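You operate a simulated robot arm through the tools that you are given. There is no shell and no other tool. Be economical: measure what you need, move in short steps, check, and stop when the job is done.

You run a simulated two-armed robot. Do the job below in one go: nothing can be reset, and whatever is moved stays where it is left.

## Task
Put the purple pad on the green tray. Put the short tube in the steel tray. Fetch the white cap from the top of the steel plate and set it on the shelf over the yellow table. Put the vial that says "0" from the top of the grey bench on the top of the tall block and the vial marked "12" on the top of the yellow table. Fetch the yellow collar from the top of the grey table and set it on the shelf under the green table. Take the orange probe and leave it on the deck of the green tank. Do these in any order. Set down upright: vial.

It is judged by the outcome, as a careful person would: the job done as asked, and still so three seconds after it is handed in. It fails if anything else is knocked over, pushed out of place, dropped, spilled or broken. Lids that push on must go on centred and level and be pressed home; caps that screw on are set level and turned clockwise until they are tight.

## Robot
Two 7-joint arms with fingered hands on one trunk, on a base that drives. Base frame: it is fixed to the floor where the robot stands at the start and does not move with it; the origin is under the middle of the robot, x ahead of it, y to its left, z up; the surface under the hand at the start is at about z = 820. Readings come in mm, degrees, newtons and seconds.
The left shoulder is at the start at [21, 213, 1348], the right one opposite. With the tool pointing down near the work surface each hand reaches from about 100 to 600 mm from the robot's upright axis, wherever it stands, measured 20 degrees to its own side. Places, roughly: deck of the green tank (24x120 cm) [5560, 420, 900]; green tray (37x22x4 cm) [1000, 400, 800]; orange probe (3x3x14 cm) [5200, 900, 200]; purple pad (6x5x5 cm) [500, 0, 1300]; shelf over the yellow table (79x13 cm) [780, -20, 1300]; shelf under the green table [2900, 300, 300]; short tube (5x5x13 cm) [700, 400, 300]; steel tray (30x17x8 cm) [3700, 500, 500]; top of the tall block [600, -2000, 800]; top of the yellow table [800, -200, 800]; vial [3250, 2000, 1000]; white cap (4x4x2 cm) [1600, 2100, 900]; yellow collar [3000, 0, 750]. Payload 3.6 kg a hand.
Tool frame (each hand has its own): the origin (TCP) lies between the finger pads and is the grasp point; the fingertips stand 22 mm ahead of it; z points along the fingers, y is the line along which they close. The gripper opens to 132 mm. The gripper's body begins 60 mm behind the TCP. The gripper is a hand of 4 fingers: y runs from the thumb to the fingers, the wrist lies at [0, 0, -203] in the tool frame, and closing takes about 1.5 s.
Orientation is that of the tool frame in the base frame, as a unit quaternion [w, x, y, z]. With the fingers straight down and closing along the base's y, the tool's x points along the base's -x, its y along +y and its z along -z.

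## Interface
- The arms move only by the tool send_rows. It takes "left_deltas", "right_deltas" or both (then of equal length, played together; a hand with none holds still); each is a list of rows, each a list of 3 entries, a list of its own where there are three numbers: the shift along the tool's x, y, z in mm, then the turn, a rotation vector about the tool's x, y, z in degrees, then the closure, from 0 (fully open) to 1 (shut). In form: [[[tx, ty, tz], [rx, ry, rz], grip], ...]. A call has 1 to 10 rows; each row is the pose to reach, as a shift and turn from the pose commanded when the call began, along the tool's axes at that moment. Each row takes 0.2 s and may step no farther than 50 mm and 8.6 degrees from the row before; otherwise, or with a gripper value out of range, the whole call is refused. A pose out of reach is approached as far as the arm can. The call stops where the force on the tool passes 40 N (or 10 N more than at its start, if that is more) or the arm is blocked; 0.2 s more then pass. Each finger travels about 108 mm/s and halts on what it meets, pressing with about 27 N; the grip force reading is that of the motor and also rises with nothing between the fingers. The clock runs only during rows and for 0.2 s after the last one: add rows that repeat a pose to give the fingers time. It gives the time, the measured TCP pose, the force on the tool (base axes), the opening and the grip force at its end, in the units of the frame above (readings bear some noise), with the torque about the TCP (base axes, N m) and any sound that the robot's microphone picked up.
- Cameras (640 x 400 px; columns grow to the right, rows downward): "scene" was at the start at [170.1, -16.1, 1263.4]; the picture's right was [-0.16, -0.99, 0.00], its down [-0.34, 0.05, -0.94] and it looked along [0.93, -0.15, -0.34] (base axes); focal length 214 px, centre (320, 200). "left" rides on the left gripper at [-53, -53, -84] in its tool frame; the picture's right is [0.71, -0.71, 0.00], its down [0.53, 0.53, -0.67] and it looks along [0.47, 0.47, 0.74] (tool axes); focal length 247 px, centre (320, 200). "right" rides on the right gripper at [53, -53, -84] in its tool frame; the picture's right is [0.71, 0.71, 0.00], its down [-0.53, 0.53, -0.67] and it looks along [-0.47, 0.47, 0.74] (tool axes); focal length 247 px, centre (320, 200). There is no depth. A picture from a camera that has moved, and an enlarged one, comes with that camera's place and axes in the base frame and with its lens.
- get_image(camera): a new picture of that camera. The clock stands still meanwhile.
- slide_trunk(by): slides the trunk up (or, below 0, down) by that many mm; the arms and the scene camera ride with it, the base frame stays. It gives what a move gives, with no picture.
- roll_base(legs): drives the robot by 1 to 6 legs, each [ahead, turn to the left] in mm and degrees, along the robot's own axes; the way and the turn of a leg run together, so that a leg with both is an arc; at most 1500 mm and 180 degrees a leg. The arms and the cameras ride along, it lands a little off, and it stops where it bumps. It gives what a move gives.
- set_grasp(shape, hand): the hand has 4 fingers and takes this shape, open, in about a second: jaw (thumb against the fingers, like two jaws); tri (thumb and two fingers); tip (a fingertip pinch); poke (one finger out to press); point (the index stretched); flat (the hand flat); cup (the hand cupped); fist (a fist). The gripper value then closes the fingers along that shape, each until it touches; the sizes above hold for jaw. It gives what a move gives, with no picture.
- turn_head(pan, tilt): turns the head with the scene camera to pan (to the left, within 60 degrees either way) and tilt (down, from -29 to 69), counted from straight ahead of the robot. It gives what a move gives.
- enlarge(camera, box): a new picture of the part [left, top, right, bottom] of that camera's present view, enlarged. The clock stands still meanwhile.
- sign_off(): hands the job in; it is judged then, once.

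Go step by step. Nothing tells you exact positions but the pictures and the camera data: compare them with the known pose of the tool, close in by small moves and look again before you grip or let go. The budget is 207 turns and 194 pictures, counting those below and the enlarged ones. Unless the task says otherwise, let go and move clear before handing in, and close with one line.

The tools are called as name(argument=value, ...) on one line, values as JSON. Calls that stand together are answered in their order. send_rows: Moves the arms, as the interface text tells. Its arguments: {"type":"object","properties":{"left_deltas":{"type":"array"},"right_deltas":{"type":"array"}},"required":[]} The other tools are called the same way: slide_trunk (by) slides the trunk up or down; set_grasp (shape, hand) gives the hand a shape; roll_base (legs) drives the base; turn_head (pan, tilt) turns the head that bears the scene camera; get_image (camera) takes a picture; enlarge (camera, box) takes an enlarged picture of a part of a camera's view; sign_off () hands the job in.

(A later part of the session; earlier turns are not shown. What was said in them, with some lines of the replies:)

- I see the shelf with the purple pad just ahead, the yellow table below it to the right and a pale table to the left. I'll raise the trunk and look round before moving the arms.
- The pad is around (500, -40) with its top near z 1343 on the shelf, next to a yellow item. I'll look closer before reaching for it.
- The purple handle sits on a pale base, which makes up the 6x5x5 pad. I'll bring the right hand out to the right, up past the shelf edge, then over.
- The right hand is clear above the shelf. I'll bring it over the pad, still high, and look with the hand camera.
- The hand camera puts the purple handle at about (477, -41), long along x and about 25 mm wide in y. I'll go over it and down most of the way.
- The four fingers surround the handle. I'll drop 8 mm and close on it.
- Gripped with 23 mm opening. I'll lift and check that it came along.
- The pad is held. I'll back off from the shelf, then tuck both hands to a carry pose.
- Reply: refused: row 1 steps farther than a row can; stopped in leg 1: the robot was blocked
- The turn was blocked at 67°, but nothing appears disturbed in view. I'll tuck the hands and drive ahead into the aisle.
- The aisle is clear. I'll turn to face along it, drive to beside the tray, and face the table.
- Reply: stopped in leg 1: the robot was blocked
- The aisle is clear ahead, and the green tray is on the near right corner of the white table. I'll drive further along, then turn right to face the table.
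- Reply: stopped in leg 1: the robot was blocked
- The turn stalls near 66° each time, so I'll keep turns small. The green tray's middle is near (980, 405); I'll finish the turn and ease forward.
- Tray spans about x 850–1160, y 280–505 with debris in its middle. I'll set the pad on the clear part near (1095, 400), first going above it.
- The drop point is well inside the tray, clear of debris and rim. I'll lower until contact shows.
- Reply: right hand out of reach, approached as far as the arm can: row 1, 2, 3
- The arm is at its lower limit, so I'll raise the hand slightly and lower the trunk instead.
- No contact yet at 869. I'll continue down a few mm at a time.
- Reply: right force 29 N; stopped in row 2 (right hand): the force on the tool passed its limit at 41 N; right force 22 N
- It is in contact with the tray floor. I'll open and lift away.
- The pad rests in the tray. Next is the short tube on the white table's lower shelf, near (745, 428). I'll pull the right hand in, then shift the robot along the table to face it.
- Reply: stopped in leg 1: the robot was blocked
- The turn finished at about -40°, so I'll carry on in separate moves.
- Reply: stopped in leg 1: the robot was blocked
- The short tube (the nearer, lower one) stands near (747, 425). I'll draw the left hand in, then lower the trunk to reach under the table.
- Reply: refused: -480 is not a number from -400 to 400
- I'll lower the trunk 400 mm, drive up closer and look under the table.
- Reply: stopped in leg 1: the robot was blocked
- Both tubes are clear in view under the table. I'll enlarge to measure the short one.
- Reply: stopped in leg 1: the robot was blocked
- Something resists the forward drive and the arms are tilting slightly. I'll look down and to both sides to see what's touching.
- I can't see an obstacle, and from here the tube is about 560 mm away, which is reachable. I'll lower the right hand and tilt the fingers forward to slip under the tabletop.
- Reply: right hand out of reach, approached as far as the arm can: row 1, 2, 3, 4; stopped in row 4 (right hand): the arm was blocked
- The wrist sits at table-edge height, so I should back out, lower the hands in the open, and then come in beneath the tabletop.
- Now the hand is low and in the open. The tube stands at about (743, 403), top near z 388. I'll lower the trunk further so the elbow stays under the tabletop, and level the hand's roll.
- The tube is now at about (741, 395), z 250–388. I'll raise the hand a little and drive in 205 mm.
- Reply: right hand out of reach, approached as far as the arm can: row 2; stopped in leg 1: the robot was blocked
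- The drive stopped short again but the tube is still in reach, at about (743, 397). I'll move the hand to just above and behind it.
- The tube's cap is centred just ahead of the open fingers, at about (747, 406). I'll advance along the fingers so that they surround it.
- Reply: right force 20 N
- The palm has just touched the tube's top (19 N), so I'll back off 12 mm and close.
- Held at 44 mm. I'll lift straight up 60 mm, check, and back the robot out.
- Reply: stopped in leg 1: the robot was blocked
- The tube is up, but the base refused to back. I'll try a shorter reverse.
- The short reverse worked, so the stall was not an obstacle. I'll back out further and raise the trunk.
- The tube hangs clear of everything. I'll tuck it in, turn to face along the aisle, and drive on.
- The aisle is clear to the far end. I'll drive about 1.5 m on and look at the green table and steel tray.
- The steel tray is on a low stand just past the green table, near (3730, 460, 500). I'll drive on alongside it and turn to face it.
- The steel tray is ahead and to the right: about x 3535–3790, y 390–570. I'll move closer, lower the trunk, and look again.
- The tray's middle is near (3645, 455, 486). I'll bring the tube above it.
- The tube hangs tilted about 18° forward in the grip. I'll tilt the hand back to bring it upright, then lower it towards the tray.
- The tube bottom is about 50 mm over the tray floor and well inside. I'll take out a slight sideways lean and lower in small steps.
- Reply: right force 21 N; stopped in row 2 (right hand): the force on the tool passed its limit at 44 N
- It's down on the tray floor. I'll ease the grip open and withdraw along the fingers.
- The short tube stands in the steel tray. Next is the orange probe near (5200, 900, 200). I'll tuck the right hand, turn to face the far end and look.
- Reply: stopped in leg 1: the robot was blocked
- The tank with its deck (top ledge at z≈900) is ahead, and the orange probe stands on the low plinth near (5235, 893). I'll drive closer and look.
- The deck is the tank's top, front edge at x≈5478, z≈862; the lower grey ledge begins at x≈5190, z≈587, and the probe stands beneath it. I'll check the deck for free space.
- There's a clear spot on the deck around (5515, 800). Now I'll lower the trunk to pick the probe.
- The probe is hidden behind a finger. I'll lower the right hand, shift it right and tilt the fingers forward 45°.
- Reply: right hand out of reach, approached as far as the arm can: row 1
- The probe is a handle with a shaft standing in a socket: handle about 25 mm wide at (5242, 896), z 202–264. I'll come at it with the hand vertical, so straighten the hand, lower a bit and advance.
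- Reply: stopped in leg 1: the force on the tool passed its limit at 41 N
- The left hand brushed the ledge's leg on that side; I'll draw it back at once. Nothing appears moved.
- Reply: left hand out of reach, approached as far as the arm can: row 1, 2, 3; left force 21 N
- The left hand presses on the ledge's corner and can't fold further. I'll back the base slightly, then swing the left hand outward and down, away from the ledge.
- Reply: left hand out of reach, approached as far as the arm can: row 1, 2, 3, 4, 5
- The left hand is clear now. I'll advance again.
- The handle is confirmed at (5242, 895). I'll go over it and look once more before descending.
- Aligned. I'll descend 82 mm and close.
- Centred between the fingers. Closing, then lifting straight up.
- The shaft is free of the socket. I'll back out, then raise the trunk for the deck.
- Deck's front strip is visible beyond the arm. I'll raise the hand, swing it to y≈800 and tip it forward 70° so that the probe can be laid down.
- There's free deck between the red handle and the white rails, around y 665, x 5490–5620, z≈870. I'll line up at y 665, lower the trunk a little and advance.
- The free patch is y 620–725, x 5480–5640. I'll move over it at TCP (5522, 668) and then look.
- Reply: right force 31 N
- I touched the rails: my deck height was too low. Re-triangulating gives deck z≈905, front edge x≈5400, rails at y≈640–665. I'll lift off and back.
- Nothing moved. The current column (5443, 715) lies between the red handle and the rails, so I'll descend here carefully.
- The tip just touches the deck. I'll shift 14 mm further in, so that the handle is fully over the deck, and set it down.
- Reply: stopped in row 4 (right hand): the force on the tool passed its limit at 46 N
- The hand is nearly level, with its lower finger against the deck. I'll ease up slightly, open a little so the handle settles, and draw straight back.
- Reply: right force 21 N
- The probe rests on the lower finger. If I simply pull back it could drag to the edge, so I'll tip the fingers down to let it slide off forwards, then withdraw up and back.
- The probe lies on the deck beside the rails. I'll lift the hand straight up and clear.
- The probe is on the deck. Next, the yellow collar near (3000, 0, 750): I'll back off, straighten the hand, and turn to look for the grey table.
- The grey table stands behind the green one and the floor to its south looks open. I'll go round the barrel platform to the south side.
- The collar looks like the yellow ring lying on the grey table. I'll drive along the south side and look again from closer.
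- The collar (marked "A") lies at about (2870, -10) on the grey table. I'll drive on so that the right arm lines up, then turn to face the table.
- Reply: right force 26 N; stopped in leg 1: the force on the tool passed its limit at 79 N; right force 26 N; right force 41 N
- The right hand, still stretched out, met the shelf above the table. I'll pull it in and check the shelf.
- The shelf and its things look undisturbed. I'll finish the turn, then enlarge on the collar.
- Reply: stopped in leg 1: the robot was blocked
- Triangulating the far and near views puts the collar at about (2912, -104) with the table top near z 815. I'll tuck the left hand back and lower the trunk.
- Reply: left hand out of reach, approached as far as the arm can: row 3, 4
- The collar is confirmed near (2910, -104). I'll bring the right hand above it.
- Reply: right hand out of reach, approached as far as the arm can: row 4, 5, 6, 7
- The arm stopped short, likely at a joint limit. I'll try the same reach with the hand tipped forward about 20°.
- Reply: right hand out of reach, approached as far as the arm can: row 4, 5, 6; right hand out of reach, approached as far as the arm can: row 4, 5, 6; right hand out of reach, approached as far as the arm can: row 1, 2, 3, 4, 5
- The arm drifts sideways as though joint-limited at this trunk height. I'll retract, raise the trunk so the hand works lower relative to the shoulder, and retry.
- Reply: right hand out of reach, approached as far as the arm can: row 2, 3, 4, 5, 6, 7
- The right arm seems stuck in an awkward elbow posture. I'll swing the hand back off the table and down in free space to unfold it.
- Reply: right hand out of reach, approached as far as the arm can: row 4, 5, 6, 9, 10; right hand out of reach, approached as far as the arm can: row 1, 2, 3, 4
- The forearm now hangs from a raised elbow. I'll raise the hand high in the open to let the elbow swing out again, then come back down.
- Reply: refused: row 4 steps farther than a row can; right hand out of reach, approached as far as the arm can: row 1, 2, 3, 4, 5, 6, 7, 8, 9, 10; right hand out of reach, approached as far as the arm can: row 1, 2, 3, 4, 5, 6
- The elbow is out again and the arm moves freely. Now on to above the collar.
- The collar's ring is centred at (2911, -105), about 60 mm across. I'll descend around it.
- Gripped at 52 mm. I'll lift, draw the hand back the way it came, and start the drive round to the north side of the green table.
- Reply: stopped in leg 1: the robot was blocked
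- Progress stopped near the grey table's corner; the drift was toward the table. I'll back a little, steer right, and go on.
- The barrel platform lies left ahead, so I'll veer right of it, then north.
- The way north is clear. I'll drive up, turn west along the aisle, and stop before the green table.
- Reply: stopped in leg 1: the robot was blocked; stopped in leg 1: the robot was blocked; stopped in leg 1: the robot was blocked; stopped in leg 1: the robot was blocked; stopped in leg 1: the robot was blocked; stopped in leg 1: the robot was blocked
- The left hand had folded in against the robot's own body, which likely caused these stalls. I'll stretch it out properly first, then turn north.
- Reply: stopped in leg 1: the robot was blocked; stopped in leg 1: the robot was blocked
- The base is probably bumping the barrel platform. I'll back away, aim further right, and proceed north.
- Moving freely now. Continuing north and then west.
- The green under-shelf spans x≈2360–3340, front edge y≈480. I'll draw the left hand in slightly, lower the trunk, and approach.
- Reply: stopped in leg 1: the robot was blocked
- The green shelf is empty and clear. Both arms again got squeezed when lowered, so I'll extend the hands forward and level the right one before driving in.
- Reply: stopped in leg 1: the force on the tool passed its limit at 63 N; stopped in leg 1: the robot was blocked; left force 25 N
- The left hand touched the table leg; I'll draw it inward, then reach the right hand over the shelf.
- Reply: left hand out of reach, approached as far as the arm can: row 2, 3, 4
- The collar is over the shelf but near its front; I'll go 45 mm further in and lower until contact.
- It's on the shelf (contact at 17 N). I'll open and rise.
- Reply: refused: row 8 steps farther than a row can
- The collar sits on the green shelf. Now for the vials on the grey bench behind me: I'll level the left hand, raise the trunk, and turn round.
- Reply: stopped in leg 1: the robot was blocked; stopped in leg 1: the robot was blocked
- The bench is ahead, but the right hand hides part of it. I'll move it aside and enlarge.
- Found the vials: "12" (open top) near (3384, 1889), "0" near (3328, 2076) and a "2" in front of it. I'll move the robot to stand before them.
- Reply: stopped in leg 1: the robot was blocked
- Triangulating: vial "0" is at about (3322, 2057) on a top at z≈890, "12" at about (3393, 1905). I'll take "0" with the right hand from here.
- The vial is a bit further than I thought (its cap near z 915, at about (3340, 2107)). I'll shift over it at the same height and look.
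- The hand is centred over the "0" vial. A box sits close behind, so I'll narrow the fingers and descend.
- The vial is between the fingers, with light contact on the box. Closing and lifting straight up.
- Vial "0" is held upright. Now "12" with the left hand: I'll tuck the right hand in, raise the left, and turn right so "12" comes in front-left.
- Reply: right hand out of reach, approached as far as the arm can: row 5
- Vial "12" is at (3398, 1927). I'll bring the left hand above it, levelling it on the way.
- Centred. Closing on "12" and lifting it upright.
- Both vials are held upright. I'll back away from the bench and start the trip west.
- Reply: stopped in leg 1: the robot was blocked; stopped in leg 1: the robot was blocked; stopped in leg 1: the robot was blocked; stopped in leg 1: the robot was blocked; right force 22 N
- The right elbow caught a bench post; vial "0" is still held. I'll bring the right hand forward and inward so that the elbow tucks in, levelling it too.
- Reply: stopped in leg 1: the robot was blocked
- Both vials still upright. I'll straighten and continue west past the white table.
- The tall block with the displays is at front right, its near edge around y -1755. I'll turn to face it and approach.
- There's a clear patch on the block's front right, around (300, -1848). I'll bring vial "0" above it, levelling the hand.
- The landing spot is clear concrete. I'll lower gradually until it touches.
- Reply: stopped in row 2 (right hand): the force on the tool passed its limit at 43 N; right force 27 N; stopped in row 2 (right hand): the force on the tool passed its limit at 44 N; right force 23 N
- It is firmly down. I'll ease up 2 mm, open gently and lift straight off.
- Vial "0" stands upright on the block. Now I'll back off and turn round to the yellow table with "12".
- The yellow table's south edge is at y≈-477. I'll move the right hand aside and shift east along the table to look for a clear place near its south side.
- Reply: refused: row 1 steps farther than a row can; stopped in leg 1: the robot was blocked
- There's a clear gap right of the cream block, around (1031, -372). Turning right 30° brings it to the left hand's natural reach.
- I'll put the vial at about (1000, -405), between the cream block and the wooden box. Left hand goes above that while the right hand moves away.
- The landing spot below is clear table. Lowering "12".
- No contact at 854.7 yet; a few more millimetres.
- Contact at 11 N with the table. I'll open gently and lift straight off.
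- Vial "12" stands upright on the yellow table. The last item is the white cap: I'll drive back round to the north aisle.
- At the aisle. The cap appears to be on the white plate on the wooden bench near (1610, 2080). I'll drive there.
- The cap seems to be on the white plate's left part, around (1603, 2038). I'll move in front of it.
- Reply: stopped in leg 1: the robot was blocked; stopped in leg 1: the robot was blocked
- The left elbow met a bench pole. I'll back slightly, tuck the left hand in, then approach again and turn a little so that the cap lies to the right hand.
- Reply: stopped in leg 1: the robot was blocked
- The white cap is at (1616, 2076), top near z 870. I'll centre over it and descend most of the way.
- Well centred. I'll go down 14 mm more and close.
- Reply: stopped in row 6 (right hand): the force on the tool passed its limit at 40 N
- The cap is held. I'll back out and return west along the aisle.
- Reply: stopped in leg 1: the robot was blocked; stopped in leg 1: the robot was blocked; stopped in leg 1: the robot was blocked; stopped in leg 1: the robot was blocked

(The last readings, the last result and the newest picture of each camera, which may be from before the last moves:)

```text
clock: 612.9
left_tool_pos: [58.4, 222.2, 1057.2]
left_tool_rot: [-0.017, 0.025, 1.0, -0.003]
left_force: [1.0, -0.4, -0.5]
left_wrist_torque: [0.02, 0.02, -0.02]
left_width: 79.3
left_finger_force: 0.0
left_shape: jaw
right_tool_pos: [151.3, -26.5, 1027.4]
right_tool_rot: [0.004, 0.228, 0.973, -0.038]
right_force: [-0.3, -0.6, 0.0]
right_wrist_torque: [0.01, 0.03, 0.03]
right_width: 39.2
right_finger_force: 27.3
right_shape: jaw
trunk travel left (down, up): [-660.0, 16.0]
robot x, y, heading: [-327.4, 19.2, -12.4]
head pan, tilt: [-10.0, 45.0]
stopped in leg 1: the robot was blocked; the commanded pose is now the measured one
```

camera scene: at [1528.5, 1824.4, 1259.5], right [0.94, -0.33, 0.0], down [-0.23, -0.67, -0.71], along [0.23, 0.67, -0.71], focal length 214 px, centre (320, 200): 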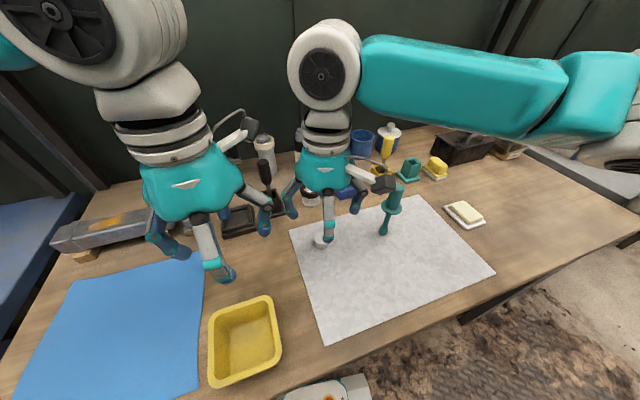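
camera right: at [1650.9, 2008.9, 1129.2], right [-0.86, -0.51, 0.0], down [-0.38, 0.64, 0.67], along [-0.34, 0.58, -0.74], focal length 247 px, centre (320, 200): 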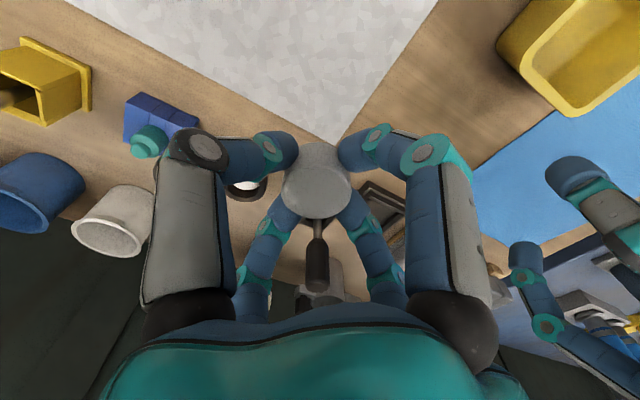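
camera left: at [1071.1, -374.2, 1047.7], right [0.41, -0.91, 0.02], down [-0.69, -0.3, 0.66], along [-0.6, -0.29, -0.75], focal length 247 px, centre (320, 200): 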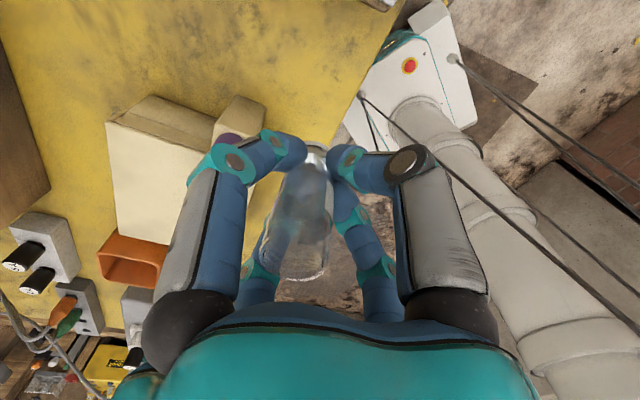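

roll_base(legs=[[0, 12]])

send_rows(right_deltas=[[[0, 0, -46], [-1, 0.5, 0], 1], [[0, 0, -92], [-2, 1, 0], 1], [[0, 0, -138], [-3, 1.5, 0], 1], [[0, 0, -184], [-4, 1.5, 0], 1], [[0, 0, -230], [-4, 1.5, 0], 1], [[0, 0, -276], [-4, 1.5, 0], 1], [[0, 0, -322], [-4, 1.5, 0], 1], [[0, 0, -368], [-4, 1.5, 0], 1], [[0, 0, -400], [-4, 1.5, 0], 1]])

turn_head(pan=0, tilt=15)

get_image(camera="scene")

```text
clock: 614.1
left_tool_pos: [11.8, 296.1, 1057.4]
left_tool_rot: [-0.017, -0.074, 0.997, -0.003]
left_force: [0.2, 1.1, -0.7]
left_wrist_torque: [0.0, -0.02, -0.02]
left_width: 79.0
left_finger_force: 0.0
left_shape: jaw
right_tool_pos: [161.0, 54.7, 1023.5]
right_tool_rot: [0.007, 0.143, 0.989, -0.044]
right_force: [-0.6, 0.9, 0.5]
right_wrist_torque: [0.02, -0.02, 0.01]
right_width: 39.3
right_finger_force: 27.3
right_shape: jaw
trunk travel left (down, up): [-660.0, 16.0]
robot x, y, heading: [-326.3, 15.2, -0.6]
head pan, tilt: [-10.0, 45.0]
```

```text
clock: 615.9
left_tool_pos: [13.4, 295.9, 1057.6]
left_tool_rot: [-0.018, -0.074, 0.997, -0.002]
left_force: [0.3, 0.4, 0.1]
left_wrist_torque: [0.02, 0.01, 0.01]
left_width: 79.2
left_finger_force: 0.1
left_shape: jaw
right_tool_pos: [187.8, 16.7, 1256.9]
right_tool_rot: [-0.134, 0.21, 0.968, -0.021]
right_force: [-0.6, -0.9, 0.0]
right_wrist_torque: [0.02, -0.01, -0.02]
right_width: 38.8
right_finger_force: 27.7
right_shape: jaw
right hand out of reach, approached as far as the arm can: row 8, 9
trunk travel left (down, up): [-660.0, 16.0]
robot x, y, heading: [-330.6, 12.6, -0.5]
head pan, tilt: [-10.0, 45.0]
stopped in row 9 (right hand): the arm was blocked; the commanded pose is now the measured one
```

```text
clock: 616.9
left_tool_pos: [12.0, 295.5, 1059.3]
left_tool_rot: [-0.017, -0.075, 0.997, -0.003]
left_force: [0.0, -0.4, -0.1]
left_wrist_torque: [0.0, 0.0, 0.01]
left_width: 79.0
left_finger_force: 0.0
left_shape: jaw
right_tool_pos: [185.5, 19.7, 1258.7]
right_tool_rot: [-0.132, 0.209, 0.969, -0.02]
right_force: [-0.4, 0.1, 0.6]
right_wrist_torque: [0.03, -0.01, -0.02]
right_width: 39.1
right_finger_force: 26.8
right_shape: jaw
trunk travel left (down, up): [-660.0, 16.0]
robot x, y, heading: [-332.8, 11.2, -0.8]
head pan, tilt: [0.0, 15.0]
```

```text
16 pictures are left
camera scene: at [-157.0, 9.5, 1306.2], right [-0.01, -1.0, 0.0], down [-0.26, 0.0, -0.97], along [0.97, -0.01, -0.26], focal length 214 px, centre (320, 200)
```

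scene: 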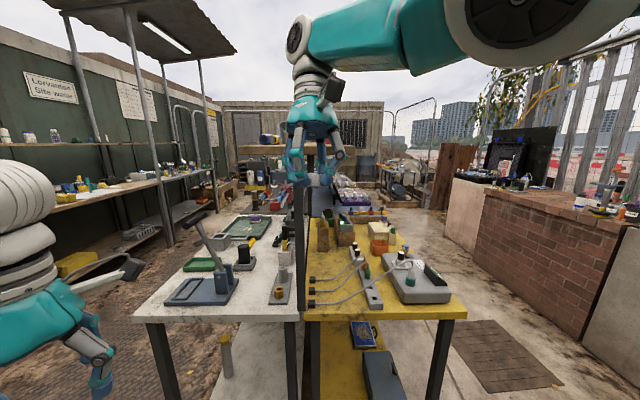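

The arm is crossing in front of the trunk, so I'll swing the hand out to the right while levelling it, then raise it.

send_rows(right_deltas=[[[-20, -35, 0], [0, -3, 0], 1], [[-40, -70, 0], [0, -6, 0], 1], [[-60, -105, 0], [0, -9, 0], 1], [[-80, -140, 0], [0, -12, 0], 1], [[-100, -175, 0], [0, -14, 0], 1]])

send_rows(right_deltas=[[[0, 0, -45], [0, 0, 0], 1], [[0, 0, -90], [0, 0, 0], 1], [[0, 0, -135], [0, 0, 0], 1], [[0, 0, -170], [0, 0, 0], 1]])

```text
clock: 618.1
left_tool_pos: [11.8, 295.9, 1057.7]
left_tool_rot: [-0.017, -0.074, 0.997, -0.003]
left_force: [-0.5, -0.2, -0.8]
left_wrist_torque: [0.0, 0.0, -0.01]
left_width: 79.3
left_finger_force: 0.1
left_shape: jaw
right_tool_pos: [201.6, -179.7, 1249.6]
right_tool_rot: [-0.011, 0.202, 0.978, -0.046]
right_force: [-1.1, -1.2, 0.4]
right_wrist_torque: [0.01, -0.01, 0.01]
right_width: 38.9
right_finger_force: 26.9
right_shape: jaw
trunk travel left (down, up): [-660.0, 16.0]
robot x, y, heading: [-327.1, 11.6, -0.8]
head pan, tilt: [0.0, 15.0]
```

```text
clock: 619.1
left_tool_pos: [10.5, 296.0, 1059.0]
left_tool_rot: [-0.018, -0.075, 0.997, -0.004]
left_force: [-1.0, 0.1, -0.4]
left_wrist_torque: [0.0, 0.02, 0.04]
left_width: 79.1
left_finger_force: 0.0
left_shape: jaw
right_tool_pos: [207.0, -163.8, 1418.9]
right_tool_rot: [-0.012, 0.203, 0.978, -0.046]
right_force: [-0.2, 0.8, -0.5]
right_wrist_torque: [-0.01, 0.01, 0.01]
right_width: 38.7
right_finger_force: 27.0
right_shape: jaw
trunk travel left (down, up): [-660.0, 16.0]
robot x, y, heading: [-330.9, 11.5, -0.9]
head pan, tilt: [0.0, 15.0]
```

roll_base(legs=[[270, 0]])

get_image(camera="scene")

```text
clock: 621.0
left_tool_pos: [276.3, 293.3, 1057.6]
left_tool_rot: [-0.018, -0.076, 0.997, -0.003]
left_force: [0.2, 0.5, -0.1]
left_wrist_torque: [-0.01, 0.02, -0.02]
left_width: 79.3
left_finger_force: 0.0
left_shape: jaw
right_tool_pos: [474.5, -167.3, 1419.1]
right_tool_rot: [-0.012, 0.201, 0.978, -0.046]
right_force: [0.1, -0.3, 0.1]
right_wrist_torque: [-0.02, 0.04, -0.02]
right_width: 38.7
right_finger_force: 27.0
right_shape: jaw
trunk travel left (down, up): [-660.0, 16.0]
robot x, y, heading: [-63.2, 5.0, -0.5]
head pan, tilt: [0.0, 15.0]
```

```text
15 pictures are left
camera scene: at [107.3, 6.8, 1306.2], right [-0.01, -1.0, 0.0], down [-0.26, 0.0, -0.97], along [0.97, -0.01, -0.26], focal length 214 px, centre (320, 200)
```

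scene: 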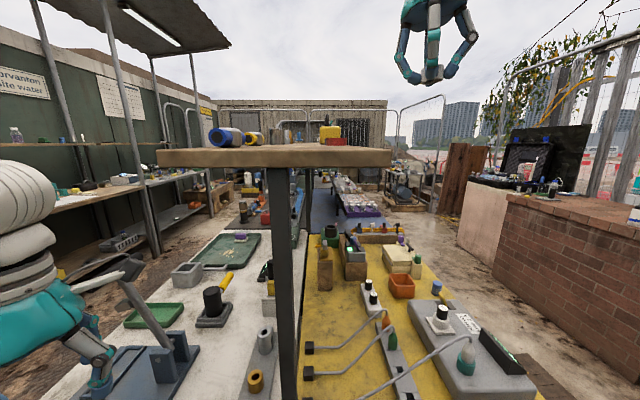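

The cap is beside the shelf end. I'll move it in over the free spot (480, -40), levelling, and lower near to the shelf.

send_rows(right_deltas=[[[15, 38, 0], [-2, 0, 0], 1], [[30, 76, 0], [-4, 0, 0], 1], [[46, 118, 0], [-5.4, 0, 0], 1], [[46, 118, 35], [-5.4, 0, 0], 1], [[46, 118, 65], [-5.4, 0, 0], 1]])

get_image(camera="right")

enlarge(camera="scene", box=[240, 80, 420, 190])

```text
clock: 622.1
left_tool_pos: [275.2, 293.8, 1058.4]
left_tool_rot: [-0.018, -0.076, 0.997, -0.004]
left_force: [0.0, 0.0, -0.3]
left_wrist_torque: [0.0, -0.01, -0.01]
left_width: 79.2
left_finger_force: 0.2
left_shape: jaw
right_tool_pos: [473.9, -43.6, 1344.0]
right_tool_rot: [-0.002, 0.201, 0.979, 0.0]
right_force: [0.6, 0.7, -0.1]
right_wrist_torque: [-0.02, 0.0, 0.0]
right_width: 38.4
right_finger_force: 27.1
right_shape: jaw
trunk travel left (down, up): [-660.0, 16.0]
robot x, y, heading: [-67.7, 8.9, -0.5]
head pan, tilt: [0.0, 15.0]
```

```text
14 pictures are left
camera right: at [403.9, -72.0, 1427.4], right [-0.37, 0.93, 0.0], down [0.69, 0.27, 0.67], along [0.62, 0.25, -0.75], focal length 247 px, centre (320, 200)
```

right: 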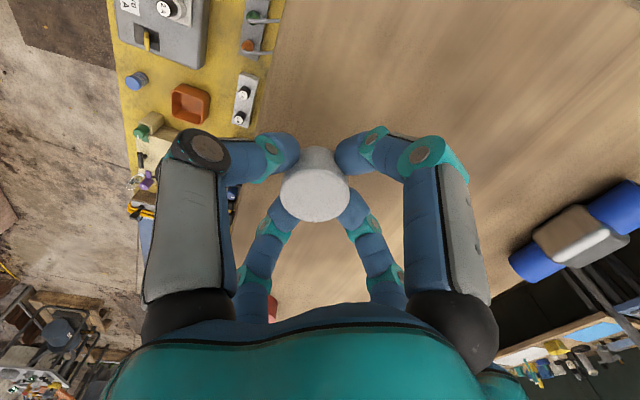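

```text
3.56 times, centred on (330, 135) of scene
camera zoom: at [107.2, 7.7, 1306.2], right [-0.01, -1.0, 0.0], down [-0.26, 0.0, -0.97], along [0.97, -0.01, -0.26], focal length 763 px, centre (284, 431)
```

zoom: 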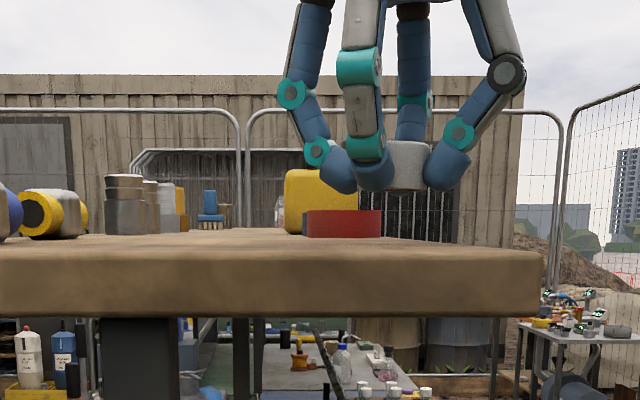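

Over clear shelf. Lowering in small steps.

send_rows(right_deltas=[[[0, 0, 8], [0, 0, 0], 1], [[0, 0, 14], [0, 0, 0], 1]])

send_rows(right_deltas=[[[0, 0, 3], [0, 0, 0], 1], [[0, 0, 5], [0, 0, 0], 1]])

```text
clock: 622.8
left_tool_pos: [274.5, 294.4, 1058.8]
left_tool_rot: [-0.018, -0.075, 0.997, -0.003]
left_force: [-0.5, -0.5, -0.7]
left_wrist_torque: [0.03, 0.03, 0.03]
left_width: 79.4
left_finger_force: 0.2
left_shape: jaw
right_tool_pos: [474.4, -44.6, 1330.2]
right_tool_rot: [-0.002, 0.202, 0.979, 0.0]
right_force: [1.0, 1.1, 0.5]
right_wrist_torque: [0.03, -0.01, 0.03]
right_width: 38.7
right_finger_force: 27.1
right_shape: jaw
trunk travel left (down, up): [-660.0, 16.0]
robot x, y, heading: [-64.6, 3.6, -0.6]
head pan, tilt: [0.0, 15.0]
```

```text
clock: 623.4
left_tool_pos: [275.6, 293.8, 1059.2]
left_tool_rot: [-0.018, -0.076, 0.997, -0.003]
left_force: [-0.3, 0.2, 0.4]
left_wrist_torque: [0.03, -0.01, -0.01]
left_width: 79.1
left_finger_force: 0.2
left_shape: jaw
right_tool_pos: [475.1, -46.2, 1325.0]
right_tool_rot: [-0.001, 0.202, 0.979, 0.0]
right_force: [0.0, 0.0, 0.5]
right_wrist_torque: [0.03, -0.01, 0.03]
right_width: 38.4
right_finger_force: 26.4
right_shape: jaw
trunk travel left (down, up): [-660.0, 16.0]
robot x, y, heading: [-64.2, 9.2, -0.5]
head pan, tilt: [0.0, 15.0]
```

send_rows(right_deltas=[[[0, 0, 3], [0, 0, 0], 1], [[0, 0, 5], [0, 0, 0], 1]])

enlarge(camera="scene", box=[290, 90, 400, 170])

```text
clock: 624.0
left_tool_pos: [274.7, 291.7, 1059.3]
left_tool_rot: [-0.018, -0.076, 0.997, -0.003]
left_force: [0.0, -0.1, 0.8]
left_wrist_torque: [0.0, -0.01, 0.0]
left_width: 79.4
left_finger_force: 0.1
left_shape: jaw
right_tool_pos: [475.4, -45.1, 1319.6]
right_tool_rot: [-0.002, 0.203, 0.979, 0.0]
right_force: [1.6, -0.4, 1.6]
right_wrist_torque: [-0.04, 0.0, 0.01]
right_width: 39.0
right_finger_force: 27.4
right_shape: jaw
trunk travel left (down, up): [-660.0, 16.0]
robot x, y, heading: [-66.1, 8.4, -0.3]
head pan, tilt: [0.0, 15.0]
```

```text
5.00 times, centred on (345, 130) of scene
camera zoom: at [106.7, 6.7, 1306.4], right [-0.01, -1.0, 0.0], down [-0.26, 0.0, -0.97], along [0.97, -0.01, -0.26], focal length 1072 px, centre (195, 550)
```

zoom: 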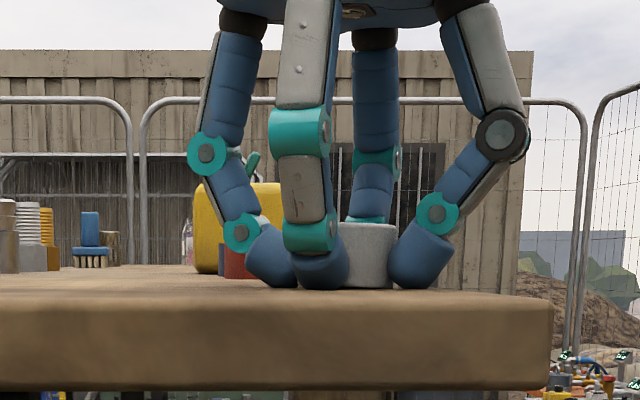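

The cap's underside and the fingertips are just at the board. I'll press 2 mm more, then open and lift off.

send_rows(right_deltas=[[[0, 0, 2], [0, 0, 0], 1], [[0, 0, 2], [0, 0, 0], 0.8], [[0, 0, 1], [0, 0, 0], 0.6], [[0, 0, 0], [0, 0, 0], 0.45], [[0, 0, 0], [0, 0, 0], 0.45], [[0, 0, -30], [0, 0, 0], 0.45], [[0, 0, -75], [0, 0, 0], 0.4], [[0, 0, -115], [0, 0, 0], 0.4]])

get_image(camera="right")

enlarge(camera="scene", box=[240, 80, 420, 190])

```text
clock: 625.8
left_tool_pos: [273.6, 295.2, 1059.1]
left_tool_rot: [-0.018, -0.075, 0.997, -0.005]
left_force: [0.6, -0.5, 0.0]
left_wrist_torque: [-0.02, 0.04, 0.04]
left_width: 79.1
left_finger_force: 0.0
left_shape: jaw
right_tool_pos: [473.9, -45.3, 1436.1]
right_tool_rot: [-0.002, 0.202, 0.979, -0.001]
right_force: [-0.7, 0.0, 0.5]
right_wrist_torque: [0.0, 0.0, 0.03]
right_width: 78.9
right_finger_force: 0.0
right_shape: jaw
trunk travel left (down, up): [-660.0, 16.0]
robot x, y, heading: [-62.2, 5.7, -0.6]
head pan, tilt: [0.0, 15.0]
```

```text
11 pictures are left
camera right: at [403.8, -72.8, 1519.6], right [-0.37, 0.93, 0.0], down [0.69, 0.28, 0.67], along [0.62, 0.25, -0.75], focal length 247 px, centre (320, 200)
```

right: 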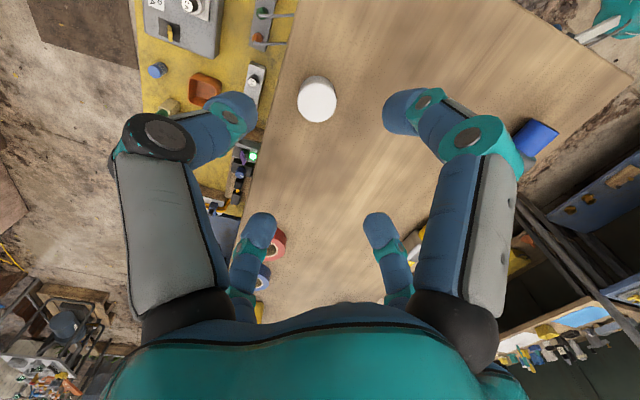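

```text
3.56 times, centred on (330, 135) of scene
camera zoom: at [106.1, 7.7, 1306.4], right [-0.01, -1.0, 0.0], down [-0.26, 0.0, -0.97], along [0.97, -0.01, -0.26], focal length 763 px, centre (284, 431)
```

zoom: 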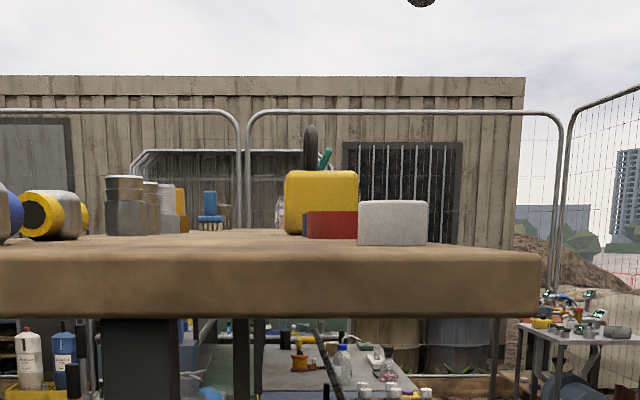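

The cap sits flat on the shelf and all seven items are placed. I'll back the robot clear.

roll_base(legs=[[-220, 0]])

turn_head(pan=0, tilt=20)

get_image(camera="scene")

```text
clock: 627.5
left_tool_pos: [51.2, 294.3, 1059.3]
left_tool_rot: [-0.019, -0.074, 0.997, -0.002]
left_force: [-0.1, 1.0, 0.4]
left_wrist_torque: [0.02, -0.02, -0.04]
left_width: 79.2
left_finger_force: 0.1
left_shape: jaw
right_tool_pos: [248.3, -45.2, 1435.1]
right_tool_rot: [-0.002, 0.204, 0.979, 0.0]
right_force: [-0.3, 0.3, -0.4]
right_wrist_torque: [0.01, -0.01, 0.02]
right_width: 78.6
right_finger_force: 0.1
right_shape: jaw
trunk travel left (down, up): [-660.0, 16.0]
robot x, y, heading: [-289.5, 9.2, -1.1]
head pan, tilt: [0.0, 15.0]
```

```text
clock: 628.1
left_tool_pos: [51.0, 293.8, 1060.4]
left_tool_rot: [-0.017, -0.074, 0.997, -0.003]
left_force: [0.3, -0.5, -0.4]
left_wrist_torque: [-0.03, 0.02, -0.02]
left_width: 79.1
left_finger_force: 0.1
left_shape: jaw
right_tool_pos: [250.1, -45.7, 1438.0]
right_tool_rot: [-0.002, 0.203, 0.979, 0.001]
right_force: [0.6, 0.7, 0.2]
right_wrist_torque: [-0.02, -0.03, 0.04]
right_width: 78.7
right_finger_force: 0.1
right_shape: jaw
trunk travel left (down, up): [-660.0, 16.0]
robot x, y, heading: [-292.4, 10.6, -0.9]
head pan, tilt: [0.0, 20.0]
```

```text
9 pictures are left
camera scene: at [-119.1, 8.5, 1298.3], right [-0.01, -1.0, 0.0], down [-0.34, 0.0, -0.94], along [0.94, -0.01, -0.34], focal length 214 px, centre (320, 200)
```

scene: 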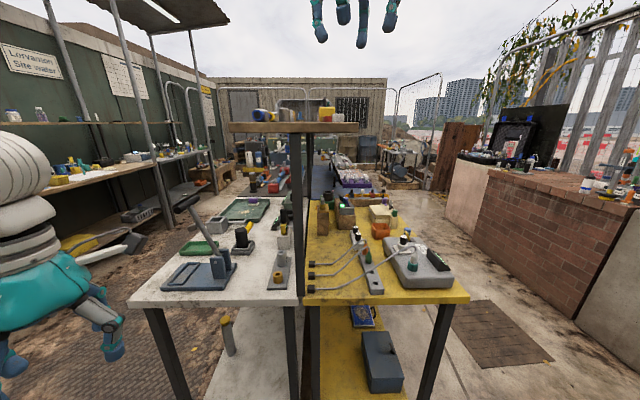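

Everything is in place, both hands are empty and clear, so I'm handing in.

sign_off()

```text
The job is handed in.
```

All seven items were placed where you asked, both vials were set down upright, and the job is handed in. On the way I bumped the tank deck's rails and lower ledge, a shelf edge, a table leg and two bench poles. I saw nothing moved or knocked over in the pictures I took, but I didn't check every one of those spots afterwards.
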